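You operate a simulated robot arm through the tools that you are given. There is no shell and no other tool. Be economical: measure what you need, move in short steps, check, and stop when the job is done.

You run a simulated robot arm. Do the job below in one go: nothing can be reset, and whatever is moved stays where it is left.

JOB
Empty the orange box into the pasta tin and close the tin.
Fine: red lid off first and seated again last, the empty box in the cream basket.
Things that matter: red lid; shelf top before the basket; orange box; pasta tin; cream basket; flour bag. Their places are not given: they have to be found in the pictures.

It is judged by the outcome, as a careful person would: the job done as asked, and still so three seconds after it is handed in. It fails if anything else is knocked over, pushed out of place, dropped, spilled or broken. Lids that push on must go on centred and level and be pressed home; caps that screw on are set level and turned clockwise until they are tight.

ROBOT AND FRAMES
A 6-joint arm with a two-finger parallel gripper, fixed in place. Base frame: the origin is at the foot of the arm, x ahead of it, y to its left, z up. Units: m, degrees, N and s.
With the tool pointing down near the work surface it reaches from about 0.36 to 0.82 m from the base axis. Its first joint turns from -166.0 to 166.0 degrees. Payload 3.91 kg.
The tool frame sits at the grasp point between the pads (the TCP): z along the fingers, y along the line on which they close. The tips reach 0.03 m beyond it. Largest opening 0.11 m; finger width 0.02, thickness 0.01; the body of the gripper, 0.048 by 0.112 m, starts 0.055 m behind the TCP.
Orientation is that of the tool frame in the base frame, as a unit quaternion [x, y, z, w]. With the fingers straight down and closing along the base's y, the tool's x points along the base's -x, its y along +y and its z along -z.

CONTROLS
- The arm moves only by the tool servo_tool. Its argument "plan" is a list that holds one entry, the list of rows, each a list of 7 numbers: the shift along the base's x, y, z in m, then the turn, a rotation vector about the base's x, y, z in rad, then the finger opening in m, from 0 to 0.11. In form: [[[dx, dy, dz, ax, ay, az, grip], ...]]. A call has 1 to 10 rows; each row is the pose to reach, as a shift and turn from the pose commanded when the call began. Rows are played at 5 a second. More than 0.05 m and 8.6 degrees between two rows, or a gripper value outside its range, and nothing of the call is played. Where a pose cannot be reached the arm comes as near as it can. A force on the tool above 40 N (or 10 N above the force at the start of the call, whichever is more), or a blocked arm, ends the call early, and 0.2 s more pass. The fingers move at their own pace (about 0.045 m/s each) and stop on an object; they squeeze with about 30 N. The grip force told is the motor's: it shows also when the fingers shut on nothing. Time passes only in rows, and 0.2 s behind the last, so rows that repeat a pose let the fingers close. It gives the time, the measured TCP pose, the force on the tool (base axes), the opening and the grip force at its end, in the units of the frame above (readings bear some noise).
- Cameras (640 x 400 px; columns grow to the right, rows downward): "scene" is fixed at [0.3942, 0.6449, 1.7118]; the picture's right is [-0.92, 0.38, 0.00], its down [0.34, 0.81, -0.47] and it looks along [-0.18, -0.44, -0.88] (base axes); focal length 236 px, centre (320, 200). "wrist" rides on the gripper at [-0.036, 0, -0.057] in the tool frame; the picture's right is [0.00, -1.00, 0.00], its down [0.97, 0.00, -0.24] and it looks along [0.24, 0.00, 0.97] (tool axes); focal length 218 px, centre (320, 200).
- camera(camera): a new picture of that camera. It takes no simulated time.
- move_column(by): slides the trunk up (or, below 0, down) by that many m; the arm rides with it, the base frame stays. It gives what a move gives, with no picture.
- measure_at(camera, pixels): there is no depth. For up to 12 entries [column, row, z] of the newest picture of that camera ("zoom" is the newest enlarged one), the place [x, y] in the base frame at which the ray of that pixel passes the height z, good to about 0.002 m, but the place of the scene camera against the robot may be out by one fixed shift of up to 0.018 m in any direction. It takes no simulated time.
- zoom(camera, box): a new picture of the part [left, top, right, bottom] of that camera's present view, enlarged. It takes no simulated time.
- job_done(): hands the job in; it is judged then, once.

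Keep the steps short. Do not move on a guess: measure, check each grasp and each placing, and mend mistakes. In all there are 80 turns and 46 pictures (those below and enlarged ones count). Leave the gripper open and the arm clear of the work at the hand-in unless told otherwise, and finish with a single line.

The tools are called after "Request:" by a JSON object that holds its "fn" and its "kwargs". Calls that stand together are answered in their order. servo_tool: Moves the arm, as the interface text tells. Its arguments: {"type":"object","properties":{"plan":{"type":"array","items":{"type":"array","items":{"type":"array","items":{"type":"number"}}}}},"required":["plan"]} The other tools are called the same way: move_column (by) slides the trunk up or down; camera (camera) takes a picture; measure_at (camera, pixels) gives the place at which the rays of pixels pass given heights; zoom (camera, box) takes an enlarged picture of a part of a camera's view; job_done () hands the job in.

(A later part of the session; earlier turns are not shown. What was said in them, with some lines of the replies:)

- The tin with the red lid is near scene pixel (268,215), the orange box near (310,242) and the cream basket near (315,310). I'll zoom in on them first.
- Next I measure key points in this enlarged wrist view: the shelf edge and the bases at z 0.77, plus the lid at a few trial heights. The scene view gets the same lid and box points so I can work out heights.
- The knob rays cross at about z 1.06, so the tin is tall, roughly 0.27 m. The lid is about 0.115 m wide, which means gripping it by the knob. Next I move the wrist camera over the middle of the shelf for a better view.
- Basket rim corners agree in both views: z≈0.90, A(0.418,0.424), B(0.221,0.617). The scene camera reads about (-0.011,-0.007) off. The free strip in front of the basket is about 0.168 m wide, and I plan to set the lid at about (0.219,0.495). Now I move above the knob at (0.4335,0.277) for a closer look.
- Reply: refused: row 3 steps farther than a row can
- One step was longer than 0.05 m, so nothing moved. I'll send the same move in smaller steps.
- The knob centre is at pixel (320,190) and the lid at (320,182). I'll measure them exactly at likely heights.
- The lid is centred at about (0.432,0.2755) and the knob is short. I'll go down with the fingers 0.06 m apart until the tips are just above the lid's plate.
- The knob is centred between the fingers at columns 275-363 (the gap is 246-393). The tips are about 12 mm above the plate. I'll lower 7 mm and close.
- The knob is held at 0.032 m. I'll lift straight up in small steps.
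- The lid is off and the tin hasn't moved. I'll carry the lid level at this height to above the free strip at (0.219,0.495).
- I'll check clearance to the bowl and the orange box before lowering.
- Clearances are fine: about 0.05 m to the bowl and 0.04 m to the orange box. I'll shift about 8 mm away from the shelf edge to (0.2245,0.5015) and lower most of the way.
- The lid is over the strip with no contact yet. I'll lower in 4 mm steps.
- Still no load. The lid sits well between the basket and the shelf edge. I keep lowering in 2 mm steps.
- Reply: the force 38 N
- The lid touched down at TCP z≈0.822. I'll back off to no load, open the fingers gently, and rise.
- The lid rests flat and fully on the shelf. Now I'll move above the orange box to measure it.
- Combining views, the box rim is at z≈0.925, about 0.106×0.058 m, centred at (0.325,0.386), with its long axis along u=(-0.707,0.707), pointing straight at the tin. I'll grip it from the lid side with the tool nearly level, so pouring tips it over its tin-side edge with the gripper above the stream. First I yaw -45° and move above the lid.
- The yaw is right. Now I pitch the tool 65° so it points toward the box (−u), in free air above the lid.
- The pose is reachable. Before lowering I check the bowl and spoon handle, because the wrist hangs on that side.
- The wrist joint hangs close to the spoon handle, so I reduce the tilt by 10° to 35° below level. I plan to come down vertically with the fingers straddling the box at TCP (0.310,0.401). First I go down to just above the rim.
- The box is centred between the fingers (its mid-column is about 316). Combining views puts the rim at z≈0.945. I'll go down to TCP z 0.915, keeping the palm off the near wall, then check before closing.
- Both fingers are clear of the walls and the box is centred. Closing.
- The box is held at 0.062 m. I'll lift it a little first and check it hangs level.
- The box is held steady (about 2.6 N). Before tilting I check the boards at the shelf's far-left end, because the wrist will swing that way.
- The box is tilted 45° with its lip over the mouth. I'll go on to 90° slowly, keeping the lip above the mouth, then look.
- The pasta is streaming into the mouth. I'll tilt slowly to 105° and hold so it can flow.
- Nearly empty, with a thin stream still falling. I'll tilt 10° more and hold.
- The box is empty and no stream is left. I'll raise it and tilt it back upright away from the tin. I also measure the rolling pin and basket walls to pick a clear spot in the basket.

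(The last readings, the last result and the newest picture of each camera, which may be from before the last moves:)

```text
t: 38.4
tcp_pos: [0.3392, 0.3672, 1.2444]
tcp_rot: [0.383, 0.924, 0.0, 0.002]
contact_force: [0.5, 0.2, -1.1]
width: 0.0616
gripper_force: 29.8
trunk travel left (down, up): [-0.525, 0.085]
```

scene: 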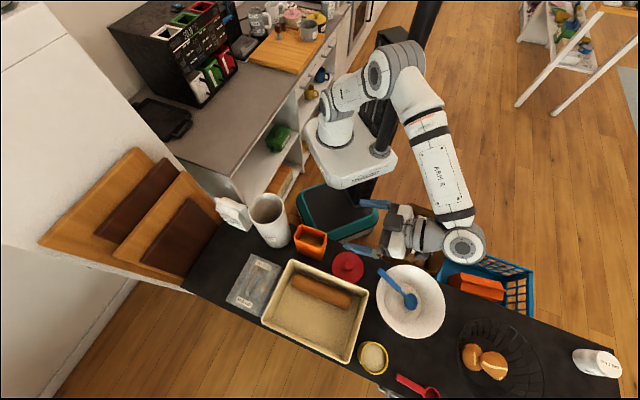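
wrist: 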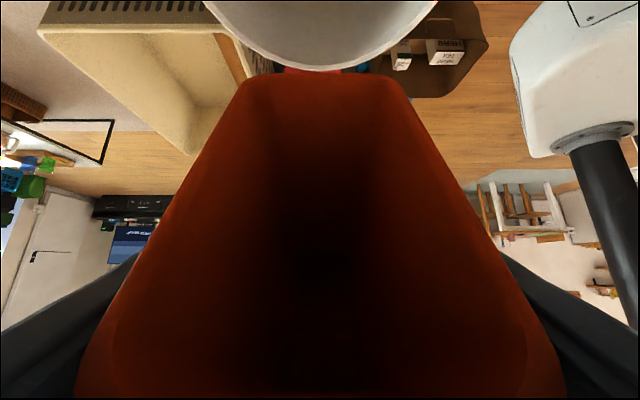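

The rolling pin covers n 0.62–0.67 and the free floor is n 0.67–0.77, so the box centre goes at n≈0.722, u≈0.14. I'll finish levelling the box while carrying it high over the basket.

Request:
{"fn": "servo_tool", "kwargs": {"plan": [[[0.0074, 0.032, 0, -0.085, -0.085, 0, 0.02], [0.0148, 0.064, 0, -0.17, -0.17, 0, 0.02], [0.0222, 0.096, 0, -0.255, -0.255, 0, 0.02], [0.0296, 0.128, 0, -0.34, -0.34, 0, 0.02], [0.037, 0.16, 0, -0.424, -0.424, 0, 0.02], [0.0444, 0.192, 0, -0.509, -0.509, 0, 0.02], [0.0518, 0.224, 0, -0.594, -0.594, 0, 0.02], [0.059, 0.256, 0, -0.679, -0.679, 0, 0.02], [0.059, 0.256, 0, -0.679, -0.679, 0, 0.02]]]}}

Request:
{"fn": "camera", "kwargs": {"camera": "scene"}}

```text
t: 40.4
tcp_pos: [0.3888, 0.5774, 1.2264]
tcp_rot: [0.339, 0.819, -0.176, 0.428]
contact_force: [0.0, -0.2, -0.1]
width: 0.0619
gripper_force: 29.7
out of reach, approached as far as the arm can: row 7, 8, 9
trunk travel left (down, up): [-0.525, 0.085]
```

```text
13 pictures are left
```

scene: 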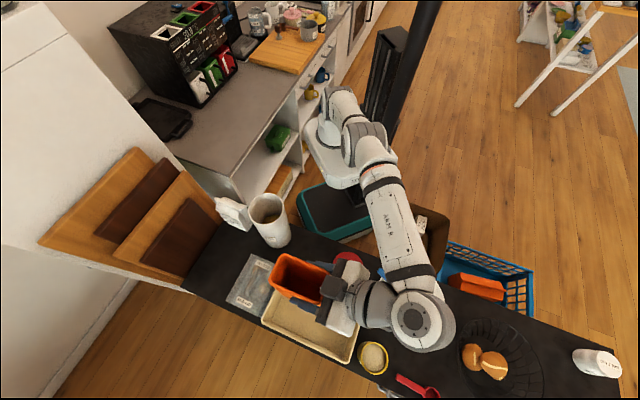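

The goal is just out of reach at this height, but lower should be easier. I'll lower 0.10 m, which still clears the basket rim, and read the pose.

Request:
{"fn": "servo_tool", "kwargs": {"plan": [[[0, 0, -0.03, 0, 0, 0, 0.02], [0, 0, -0.06, 0, 0, 0, 0.02], [0, 0, -0.09, 0, 0, 0, 0.02], [0, 0, -0.12, 0, 0, 0, 0.02], [0, 0, -0.12, 0, 0, 0, 0.02]]]}}

```text
t: 41.6
tcp_pos: [0.3868, 0.5784, 1.1072]
tcp_rot: [0.339, 0.82, -0.176, 0.427]
contact_force: [0.2, -0.2, -1.4]
width: 0.0619
gripper_force: 30.2
trunk travel left (down, up): [-0.525, 0.085]
```

Request:
{"fn": "servo_tool", "kwargs": {"plan": [[[0.003, 0.012, 0, 0, 0, 0, 0.02], [0.006, 0.024, 0, 0, 0, 0, 0.02], [0.009, 0.036, -0.02, 0, 0, 0, 0.02], [0.0112, 0.0446, -0.04, 0, 0, 0, 0.02], [0.0112, 0.0446, -0.04, 0, 0, 0, 0.02]]]}}

Request:
{"fn": "zoom", "kwargs": {"camera": "scene", "box": [230, 230, 430, 380]}}

```text
t: 42.8
tcp_pos: [0.3972, 0.6186, 1.0635]
tcp_rot: [0.338, 0.82, -0.177, 0.427]
contact_force: [-1.0, 0.2, -1.0]
width: 0.0618
gripper_force: 30.5
out of reach, approached as far as the arm can: row 4, 5
trunk travel left (down, up): [-0.525, 0.085]
```

```text
2.67 times, centred on (330, 305) of scene
```

zoom: 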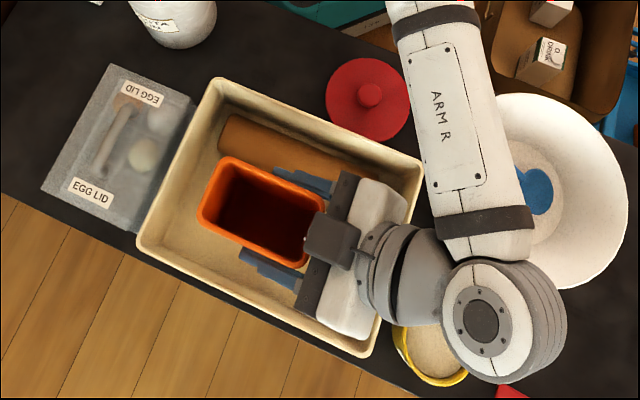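

The box hangs over free floor beside the rolling pin (n≈0.718). I'll lower to just above the floor.

Request:
{"fn": "servo_tool", "kwargs": {"plan": [[[0, 0.001, -0.03, 0, 0, 0, 0.02], [0, 0.002, -0.06, 0, 0, 0, 0.02], [0, 0.002, -0.09, 0, 0, 0, 0.02], [0, 0.002, -0.115, 0, 0, 0, 0.02], [0, 0.002, -0.128, 0, 0, 0, 0.02], [0, 0.002, -0.128, 0, 0, 0, 0.02]]]}}

Request:
{"fn": "zoom", "kwargs": {"camera": "scene", "box": [230, 230, 430, 380]}}

```text
t: 44.2
tcp_pos: [0.398, 0.622, 0.9374]
tcp_rot: [0.338, 0.819, -0.177, 0.427]
contact_force: [0.3, 0.2, -0.5]
width: 0.0614
gripper_force: 29.2
trunk travel left (down, up): [-0.525, 0.085]
```

```text
2.67 times, centred on (330, 305) of scene
```

zoom: 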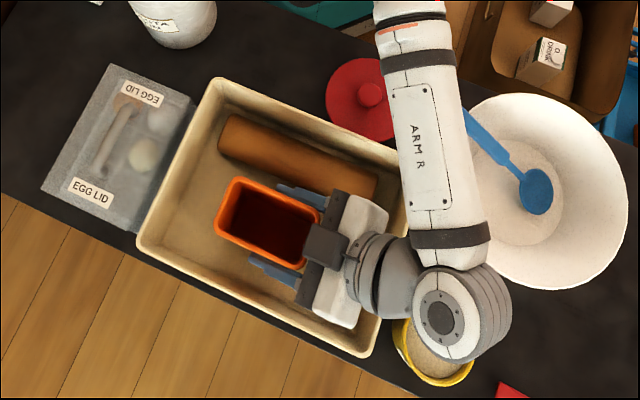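

Clear of the pin and walls. I'll lower slowly until it touches.

Request:
{"fn": "servo_tool", "kwargs": {"plan": [[[0, 0, -0.003, 0, 0, 0, 0.02], [0, 0, -0.006, 0, 0, 0, 0.02], [0, 0, -0.009, 0, 0, 0, 0.02], [0, 0, -0.012, 0, 0, 0, 0.02], [0, 0, -0.012, 0, 0, 0, 0.02]]]}}

```text
t: 45.4
tcp_pos: [0.3984, 0.6206, 0.9263]
tcp_rot: [0.339, 0.82, -0.177, 0.427]
contact_force: [-0.1, -0.5, 0.0]
width: 0.0616
gripper_force: 30.1
trunk travel left (down, up): [-0.525, 0.085]
```

Request:
{"fn": "servo_tool", "kwargs": {"plan": [[[0, 0, -0.002, 0, 0, 0, 0.02], [0, 0, -0.004, 0, 0, 0, 0.02], [0, 0, -0.006, 0, 0, 0, 0.02], [0, 0, -0.006, 0, 0, 0, 0.02]]]}}

```text
t: 46.4
tcp_pos: [0.3973, 0.6212, 0.9213]
tcp_rot: [0.34, 0.82, -0.175, 0.427]
contact_force: [0.9, 2.3, 9.7]
width: 0.0617
gripper_force: 30.0
trunk travel left (down, up): [-0.525, 0.085]
```

It touched the floor at 9.7 N. I'll ease up 2 mm, open to 0.08, and rise straight up.

Request:
{"fn": "servo_tool", "kwargs": {"plan": [[[0, 0, 0.002, 0, 0, 0, 0.02], [0, 0, 0.002, 0, 0, 0, 0.07], [0, 0, 0.002, 0, 0, 0, 0.08], [0, 0, 0.002, 0, 0, 0, 0.08], [0, 0, 0.02, 0, 0, 0, 0.08], [0, 0, 0.05, 0, 0, 0, 0.08], [0, 0, 0.09, 0, 0, 0, 0.08], [0, 0, 0.13, 0, 0, 0, 0.08], [0, 0, 0.13, 0, 0, 0, 0.08]]]}}

Request:
{"fn": "zoom", "kwargs": {"camera": "scene", "box": [220, 180, 440, 380]}}

```text
t: 48.4
tcp_pos: [0.3971, 0.6207, 1.0498]
tcp_rot: [0.339, 0.82, -0.177, 0.426]
contact_force: [0.6, 0.3, 0.2]
width: 0.0798
gripper_force: 0.1
trunk travel left (down, up): [-0.525, 0.085]
```

```text
2.00 times, centred on (330, 280) of scene
```

zoom: 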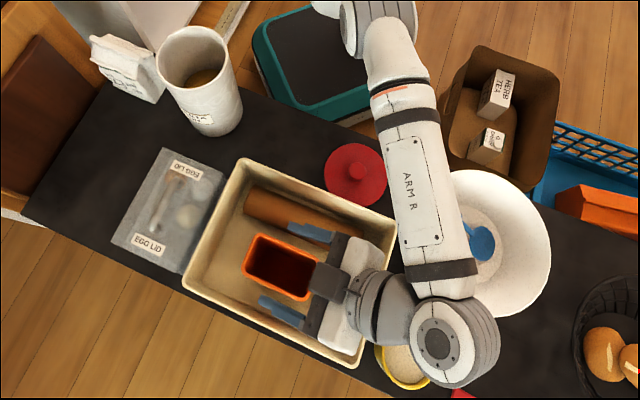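

The box stands upright in the basket beside the pin. Now I bring the tool back to vertical and move above the lid knob at (0.2248,0.502).

Request:
{"fn": "servo_tool", "kwargs": {"plan": [[[0, 0, 0.01, 0.085, 0.085, 0, 0.08], [-0.0246, -0.017, 0.02, 0.17, 0.17, 0, 0.08], [-0.0492, -0.034, 0.02, 0.255, 0.255, 0, 0.08], [-0.0738, -0.051, 0.02, 0.34, 0.34, 0, 0.07], [-0.0984, -0.068, 0.02, 0.424, 0.424, 0, 0.06], [-0.123, -0.085, 0.02, 0.509, 0.509, 0, 0.06], [-0.1476, -0.102, 0, 0.594, 0.594, 0, 0.06], [-0.1722, -0.1187, -0.03, 0.679, 0.679, 0, 0.06], [-0.1722, -0.1187, -0.06, 0.679, 0.679, 0, 0.06], [-0.1722, -0.1187, -0.06, 0.679, 0.679, 0, 0.06]]]}}

Request:
{"fn": "camera", "kwargs": {"camera": "wrist"}}

```text
t: 50.6
tcp_pos: [0.2248, 0.504, 0.9897]
tcp_rot: [0.383, 0.924, 0.0, 0.001]
contact_force: [-0.8, 0.3, 0.6]
width: 0.06
gripper_force: 0.1
trunk travel left (down, up): [-0.525, 0.085]
```

```text
9 pictures are left
```

wrist: 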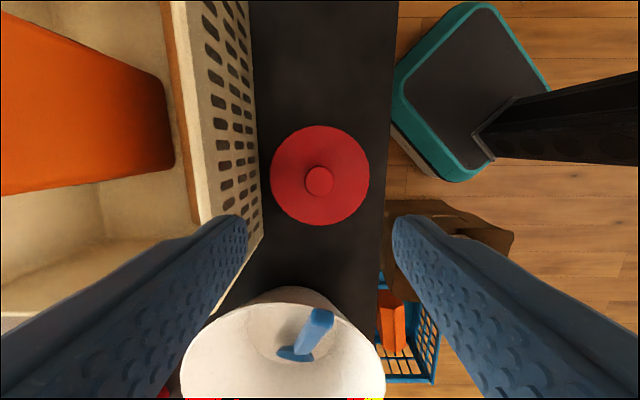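

The knob is at pixel (319,180). I'll measure it at its height, about z 0.81.

Request:
{"fn": "measure_at", "kwargs": {"camera": "wrist", "pixels": [[319, 180, 0.81], [320, 175, 0.79], [270, 175, 0.785], [370, 175, 0.785]]}}

```text
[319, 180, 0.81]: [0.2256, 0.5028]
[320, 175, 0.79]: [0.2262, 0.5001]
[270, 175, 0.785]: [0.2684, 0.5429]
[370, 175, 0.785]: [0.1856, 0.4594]
```

Aligned within 1 mm. I'll lower to z 0.823 and close on the knob.

Request:
{"fn": "servo_tool", "kwargs": {"plan": [[[0.0007, -0.0013, -0.04, 0, 0, 0, 0.06], [0.0007, -0.0013, -0.08, 0, 0, 0, 0.06], [0.0007, -0.0013, -0.12, 0, 0, 0, 0.06], [0.0007, -0.0013, -0.15, 0, 0, 0, 0.06], [0.0007, -0.0013, -0.167, 0, 0, 0, 0.06], [0.0007, -0.0013, -0.167, 0, 0, 0, 0.03], [0.0007, -0.0013, -0.167, 0, 0, 0, 0.01], [0.0007, -0.0013, -0.167, 0, 0, 0, 0.01], [0.0007, -0.0013, -0.167, 0, 0, 0, 0.01], [0.0007, -0.0013, -0.167, 0, 0, 0, 0.01]]]}}

```text
t: 52.8
tcp_pos: [0.2277, 0.5018, 0.822]
tcp_rot: [0.383, 0.924, 0.0, -0.001]
contact_force: [0.3, 0.0, -0.7]
width: 0.0313
gripper_force: 30.2
trunk travel left (down, up): [-0.525, 0.085]
```

The knob is held. I'll lift straight up to z≈1.13.

Request:
{"fn": "servo_tool", "kwargs": {"plan": [[[0, 0, 0.02, 0, 0, 0, 0.01], [0, 0, 0.06, 0, 0, 0, 0.01], [0, 0, 0.1, 0, 0, 0, 0.01], [0, 0, 0.14, 0, 0, 0, 0.01], [0, 0, 0.18, 0, 0, 0, 0.01], [0, 0, 0.22, 0, 0, 0, 0.01], [0, 0, 0.26, 0, 0, 0, 0.01], [0, 0, 0.3, 0, 0, 0, 0.01], [0, 0, 0.32, 0, 0, 0, 0.01]]]}}

Request:
{"fn": "camera", "kwargs": {"camera": "wrist"}}

```text
t: 54.8
tcp_pos: [0.2266, 0.5023, 1.1425]
tcp_rot: [0.383, 0.924, 0.0, 0.001]
contact_force: [0.0, 0.0, 0.0]
width: 0.0314
gripper_force: 29.7
trunk travel left (down, up): [-0.525, 0.085]
```

```text
8 pictures are left
```

wrist: 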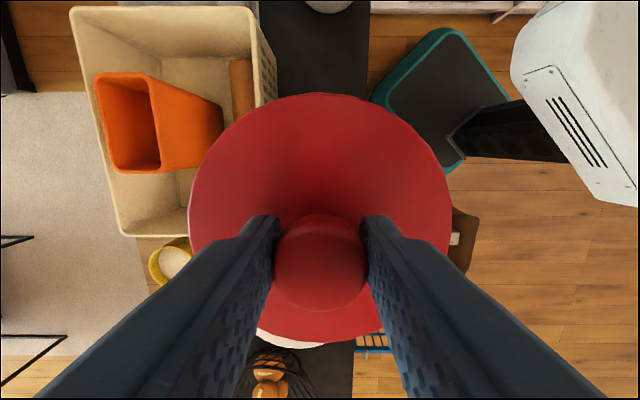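

The lid is held level. I'll carry it along the shelf to above the tin, aiming at about (0.4336,0.2746).

Request:
{"fn": "servo_tool", "kwargs": {"plan": [[[0.0295, -0.0325, 0, 0, 0, 0, 0.01], [0.059, -0.065, 0, 0, 0, 0, 0.01], [0.0885, -0.0975, 0, 0, 0, 0, 0.01], [0.118, -0.13, 0, 0, 0, 0, 0.01], [0.1475, -0.1625, 0, 0, 0, 0, 0.01], [0.177, -0.195, 0, 0, 0, 0, 0.01], [0.2, -0.22, 0, 0, 0, 0, 0.01], [0.2066, -0.2274, 0, 0, 0, 0, 0.01], [0.2066, -0.2274, -0.03, 0, 0, 0, 0.01], [0.2066, -0.2274, -0.04, 0, 0, 0, 0.01]]]}}

Request:
{"fn": "zoom", "kwargs": {"camera": "scene", "box": [210, 160, 330, 260]}}

```text
t: 57.0
tcp_pos: [0.4339, 0.2749, 1.1031]
tcp_rot: [0.382, 0.924, 0.0, 0.0]
contact_force: [-0.7, -0.5, -0.6]
width: 0.0313
gripper_force: 30.1
trunk travel left (down, up): [-0.525, 0.085]
```

```text
4.00 times, centred on (270, 210) of scene
```

zoom: 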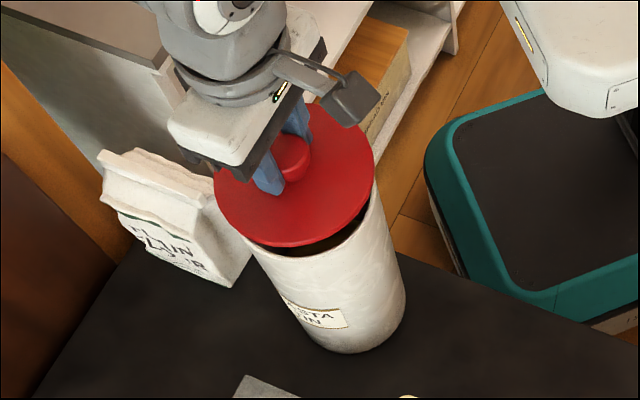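

It looks centred. I'll lower to just above the seat (seated was TCP z 1.067).

Request:
{"fn": "servo_tool", "kwargs": {"plan": [[[0, 0, -0.008, 0, 0, 0, 0.01], [0, 0, -0.016, 0, 0, 0, 0.01], [0, 0, -0.022, 0, 0, 0, 0.01], [0, 0, -0.027, 0, 0, 0, 0.01], [0, 0, -0.027, 0, 0, 0, 0.01]]]}}

Request:
{"fn": "zoom", "kwargs": {"camera": "scene", "box": [220, 170, 320, 250]}}

```text
t: 58.2
tcp_pos: [0.433, 0.2737, 1.0744]
tcp_rot: [0.384, 0.923, 0.0, 0.0]
contact_force: [0.8, 0.1, -0.4]
width: 0.0311
gripper_force: 29.8
trunk travel left (down, up): [-0.525, 0.085]
```

```text
5.00 times, centred on (270, 210) of scene
```

zoom: 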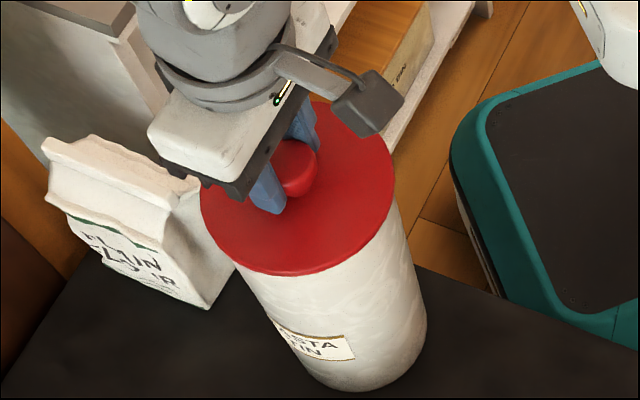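

The lid overlaps the tin evenly on both sides. I'll press down in 2 mm steps.

Request:
{"fn": "servo_tool", "kwargs": {"plan": [[[0, 0.0005, -0.002, 0, 0, 0, 0.01], [0, 0.0005, -0.004, 0, 0, 0, 0.01], [0, 0.0005, -0.006, 0, 0, 0, 0.01], [0, 0.0005, -0.008, 0, 0, 0, 0.01], [0, 0.0005, -0.009, 0, 0, 0, 0.01]]]}}

```text
t: 59.4
tcp_pos: [0.4329, 0.2746, 1.0661]
tcp_rot: [0.382, 0.924, 0.0, 0.0]
contact_force: [0.3, 0.3, 0.3]
width: 0.0313
gripper_force: 30.3
trunk travel left (down, up): [-0.525, 0.085]
```

No force yet. Continuing in 1.5–2 mm steps until it presses home.

Request:
{"fn": "servo_tool", "kwargs": {"plan": [[[0, 0, -0.0015, 0, 0, 0, 0.01], [0, 0, -0.003, 0, 0, 0, 0.01], [0, 0, -0.0045, 0, 0, 0, 0.01], [0, 0, -0.0045, 0, 0, 0, 0.01]]]}}

```text
t: 60.4
tcp_pos: [0.4323, 0.2748, 1.0667]
tcp_rot: [0.382, 0.924, 0.004, 0.004]
contact_force: [-1.9, -1.1, 15.7]
width: 0.0315
gripper_force: 29.7
trunk travel left (down, up): [-0.525, 0.085]
stopped in row 4: the force on the tool passed its limit (the readings are from after the stop); the commanded pose is now the measured one
```

The force limit was passed with the TCP at 1.0667, against 1.0669 when it was seated originally, so it's home. I'll release and rise for a look.

Request:
{"fn": "servo_tool", "kwargs": {"plan": [[[0, 0, 0, 0, 0, 0, 0.01], [0, 0, 0, 0, 0, 0, 0.04], [0, 0, 0, 0, 0, 0, 0.06], [0, 0, 0, 0, 0, 0, 0.06], [0, 0, 0.03, 0, 0, 0, 0.06], [0, 0, 0.07, 0, 0, 0, 0.06], [0, 0, 0.115, 0, 0, 0, 0.06], [0, 0, 0.115, 0, 0, 0, 0.06]]]}}

Request:
{"fn": "camera", "kwargs": {"camera": "wrist"}}

Request:
{"fn": "zoom", "kwargs": {"camera": "scene", "box": [220, 170, 320, 260]}}

```text
t: 62.2
tcp_pos: [0.4349, 0.2751, 1.1785]
tcp_rot: [0.382, 0.924, 0.001, 0.001]
contact_force: [-0.8, 0.1, -0.2]
width: 0.0601
gripper_force: 0.0
trunk travel left (down, up): [-0.525, 0.085]
```

```text
5 pictures are left
```

wrist: 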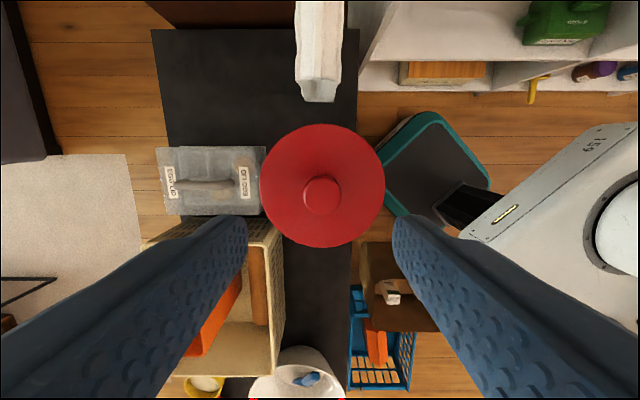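

```text
4.44 times, centred on (270, 215) of scene
```

zoom: 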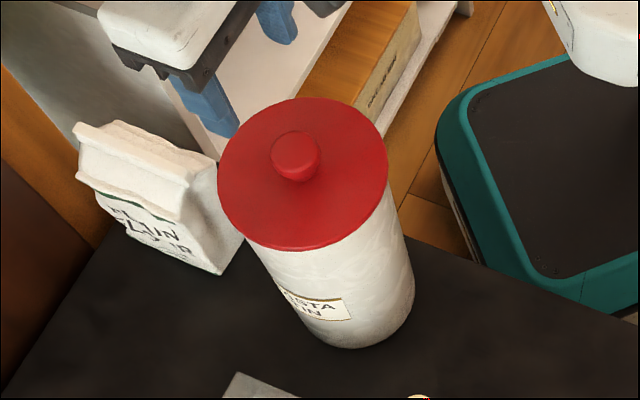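

Lid position matches the start picture within a pixel. I'll measure the knob and lid centre, then press once from the top with closed fingers to be sure it's home and level.

Request:
{"fn": "measure_at", "kwargs": {"camera": "wrist", "pixels": [[322, 195, 1.056], [322.5, 185.5, 1.03], [260, 185, 1.03], [385, 185, 1.03], [322, 124, 1.03], [322, 247, 1.03]]}}

Request:
{"fn": "servo_tool", "kwargs": {"plan": [[[-0.0015, 0.0005, -0.02, 0, 0, 0, 0.03], [-0.0015, 0.0005, -0.04, 0, 0, 0, 0.0], [-0.0015, 0.0005, -0.06, 0, 0, 0, 0.0], [-0.0015, 0.0005, -0.075, 0, 0, 0, 0.0], [-0.0015, 0.0005, -0.08, 0, 0, 0, 0.0], [-0.0015, 0.0005, -0.08, 0, 0, 0, 0.0]]]}}

```text
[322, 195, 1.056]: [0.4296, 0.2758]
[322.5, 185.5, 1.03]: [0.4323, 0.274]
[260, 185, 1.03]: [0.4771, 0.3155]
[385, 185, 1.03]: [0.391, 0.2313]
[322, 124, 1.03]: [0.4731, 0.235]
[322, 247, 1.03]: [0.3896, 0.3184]
```

```text
t: 63.6
tcp_pos: [0.432, 0.2753, 1.0994]
tcp_rot: [0.383, 0.924, 0.002, 0.002]
contact_force: [-0.2, 0.5, -0.4]
width: 0.0001
gripper_force: 30.0
trunk travel left (down, up): [-0.525, 0.085]
```

The lid centre reads (0.4327,0.275), against (0.4325,0.2757) originally, so it's centred. Now I press gently on the knob top.

Request:
{"fn": "servo_tool", "kwargs": {"plan": [[[0, 0, -0.005, 0, 0, 0, 0], [0, 0, -0.01, 0, 0, 0, 0], [0, 0, -0.013, 0, 0, 0, 0], [0, 0, -0.015, 0, 0, 0, 0], [0, 0, -0.017, 0, 0, 0, 0], [0, 0, -0.019, 0, 0, 0, 0], [0, 0, -0.021, 0, 0, 0, 0]]]}}

```text
t: 64.6
tcp_pos: [0.4343, 0.2776, 1.0911]
tcp_rot: [0.383, 0.924, 0.009, 0.006]
contact_force: [-5.2, -2.8, 20.5]
width: 0.0001
gripper_force: 30.3
trunk travel left (down, up): [-0.525, 0.085]
stopped in row 4: the force on the tool passed its limit (the readings are from after the stop); the commanded pose is now the measured one
```

It pressed past 40 N with no further travel. I'll rise straight up, open, retreat, and take a final look.

Request:
{"fn": "servo_tool", "kwargs": {"plan": [[[0, 0, 0.02, 0, 0, 0, 0], [0, 0, 0.05, 0, 0, 0, 0.03], [0, 0, 0.09, 0, 0, 0, 0.06], [0, 0, 0.13, 0, 0, 0, 0.09], [-0.02, 0.02, 0.16, 0, 0, 0, 0.1], [-0.05, 0.03, 0.18, 0, 0, 0, 0.1], [-0.08, 0.03, 0.2, 0, 0, 0, 0.1], [-0.11, 0.02, 0.22, 0, 0, 0, 0.1], [-0.13, 0.0, 0.24, 0, 0, 0, 0.1], [-0.13, 0.0, 0.24, 0, 0, 0, 0.1]]]}}

Request:
{"fn": "zoom", "kwargs": {"camera": "scene", "box": [220, 170, 320, 260]}}

Request:
{"fn": "camera", "kwargs": {"camera": "scene"}}

```text
t: 66.8
tcp_pos: [0.3032, 0.2769, 1.3287]
tcp_rot: [0.383, 0.924, 0.005, 0.004]
contact_force: [-0.5, -0.3, 0.1]
width: 0.0999
gripper_force: 0.1
trunk travel left (down, up): [-0.525, 0.085]
```

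```text
4.44 times, centred on (270, 215) of scene
```

zoom: 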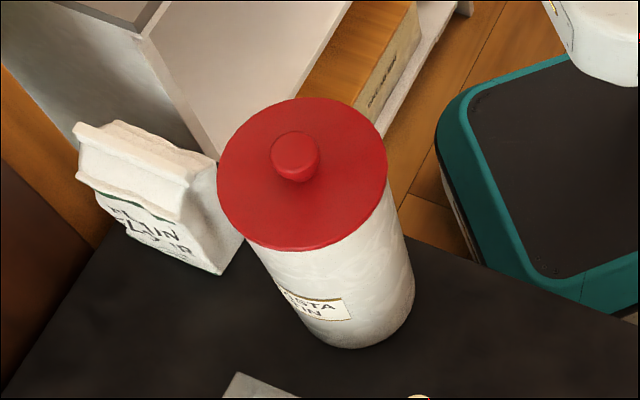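

```text
2 pictures are left
```

scene: 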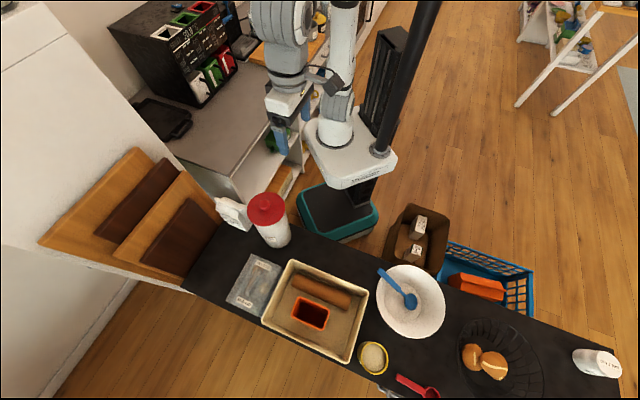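

The lid is seated level and centred, the empty box stands in the cream basket, nothing else has moved, and the gripper is open and clear. Handing in.

Request:
{"fn": "job_done", "kwargs": {}}

```text
The job is handed in.
```

The orange box is emptied into the pasta tin, the red lid is back on and pressed home, and the empty box stands upright in the cream basket.
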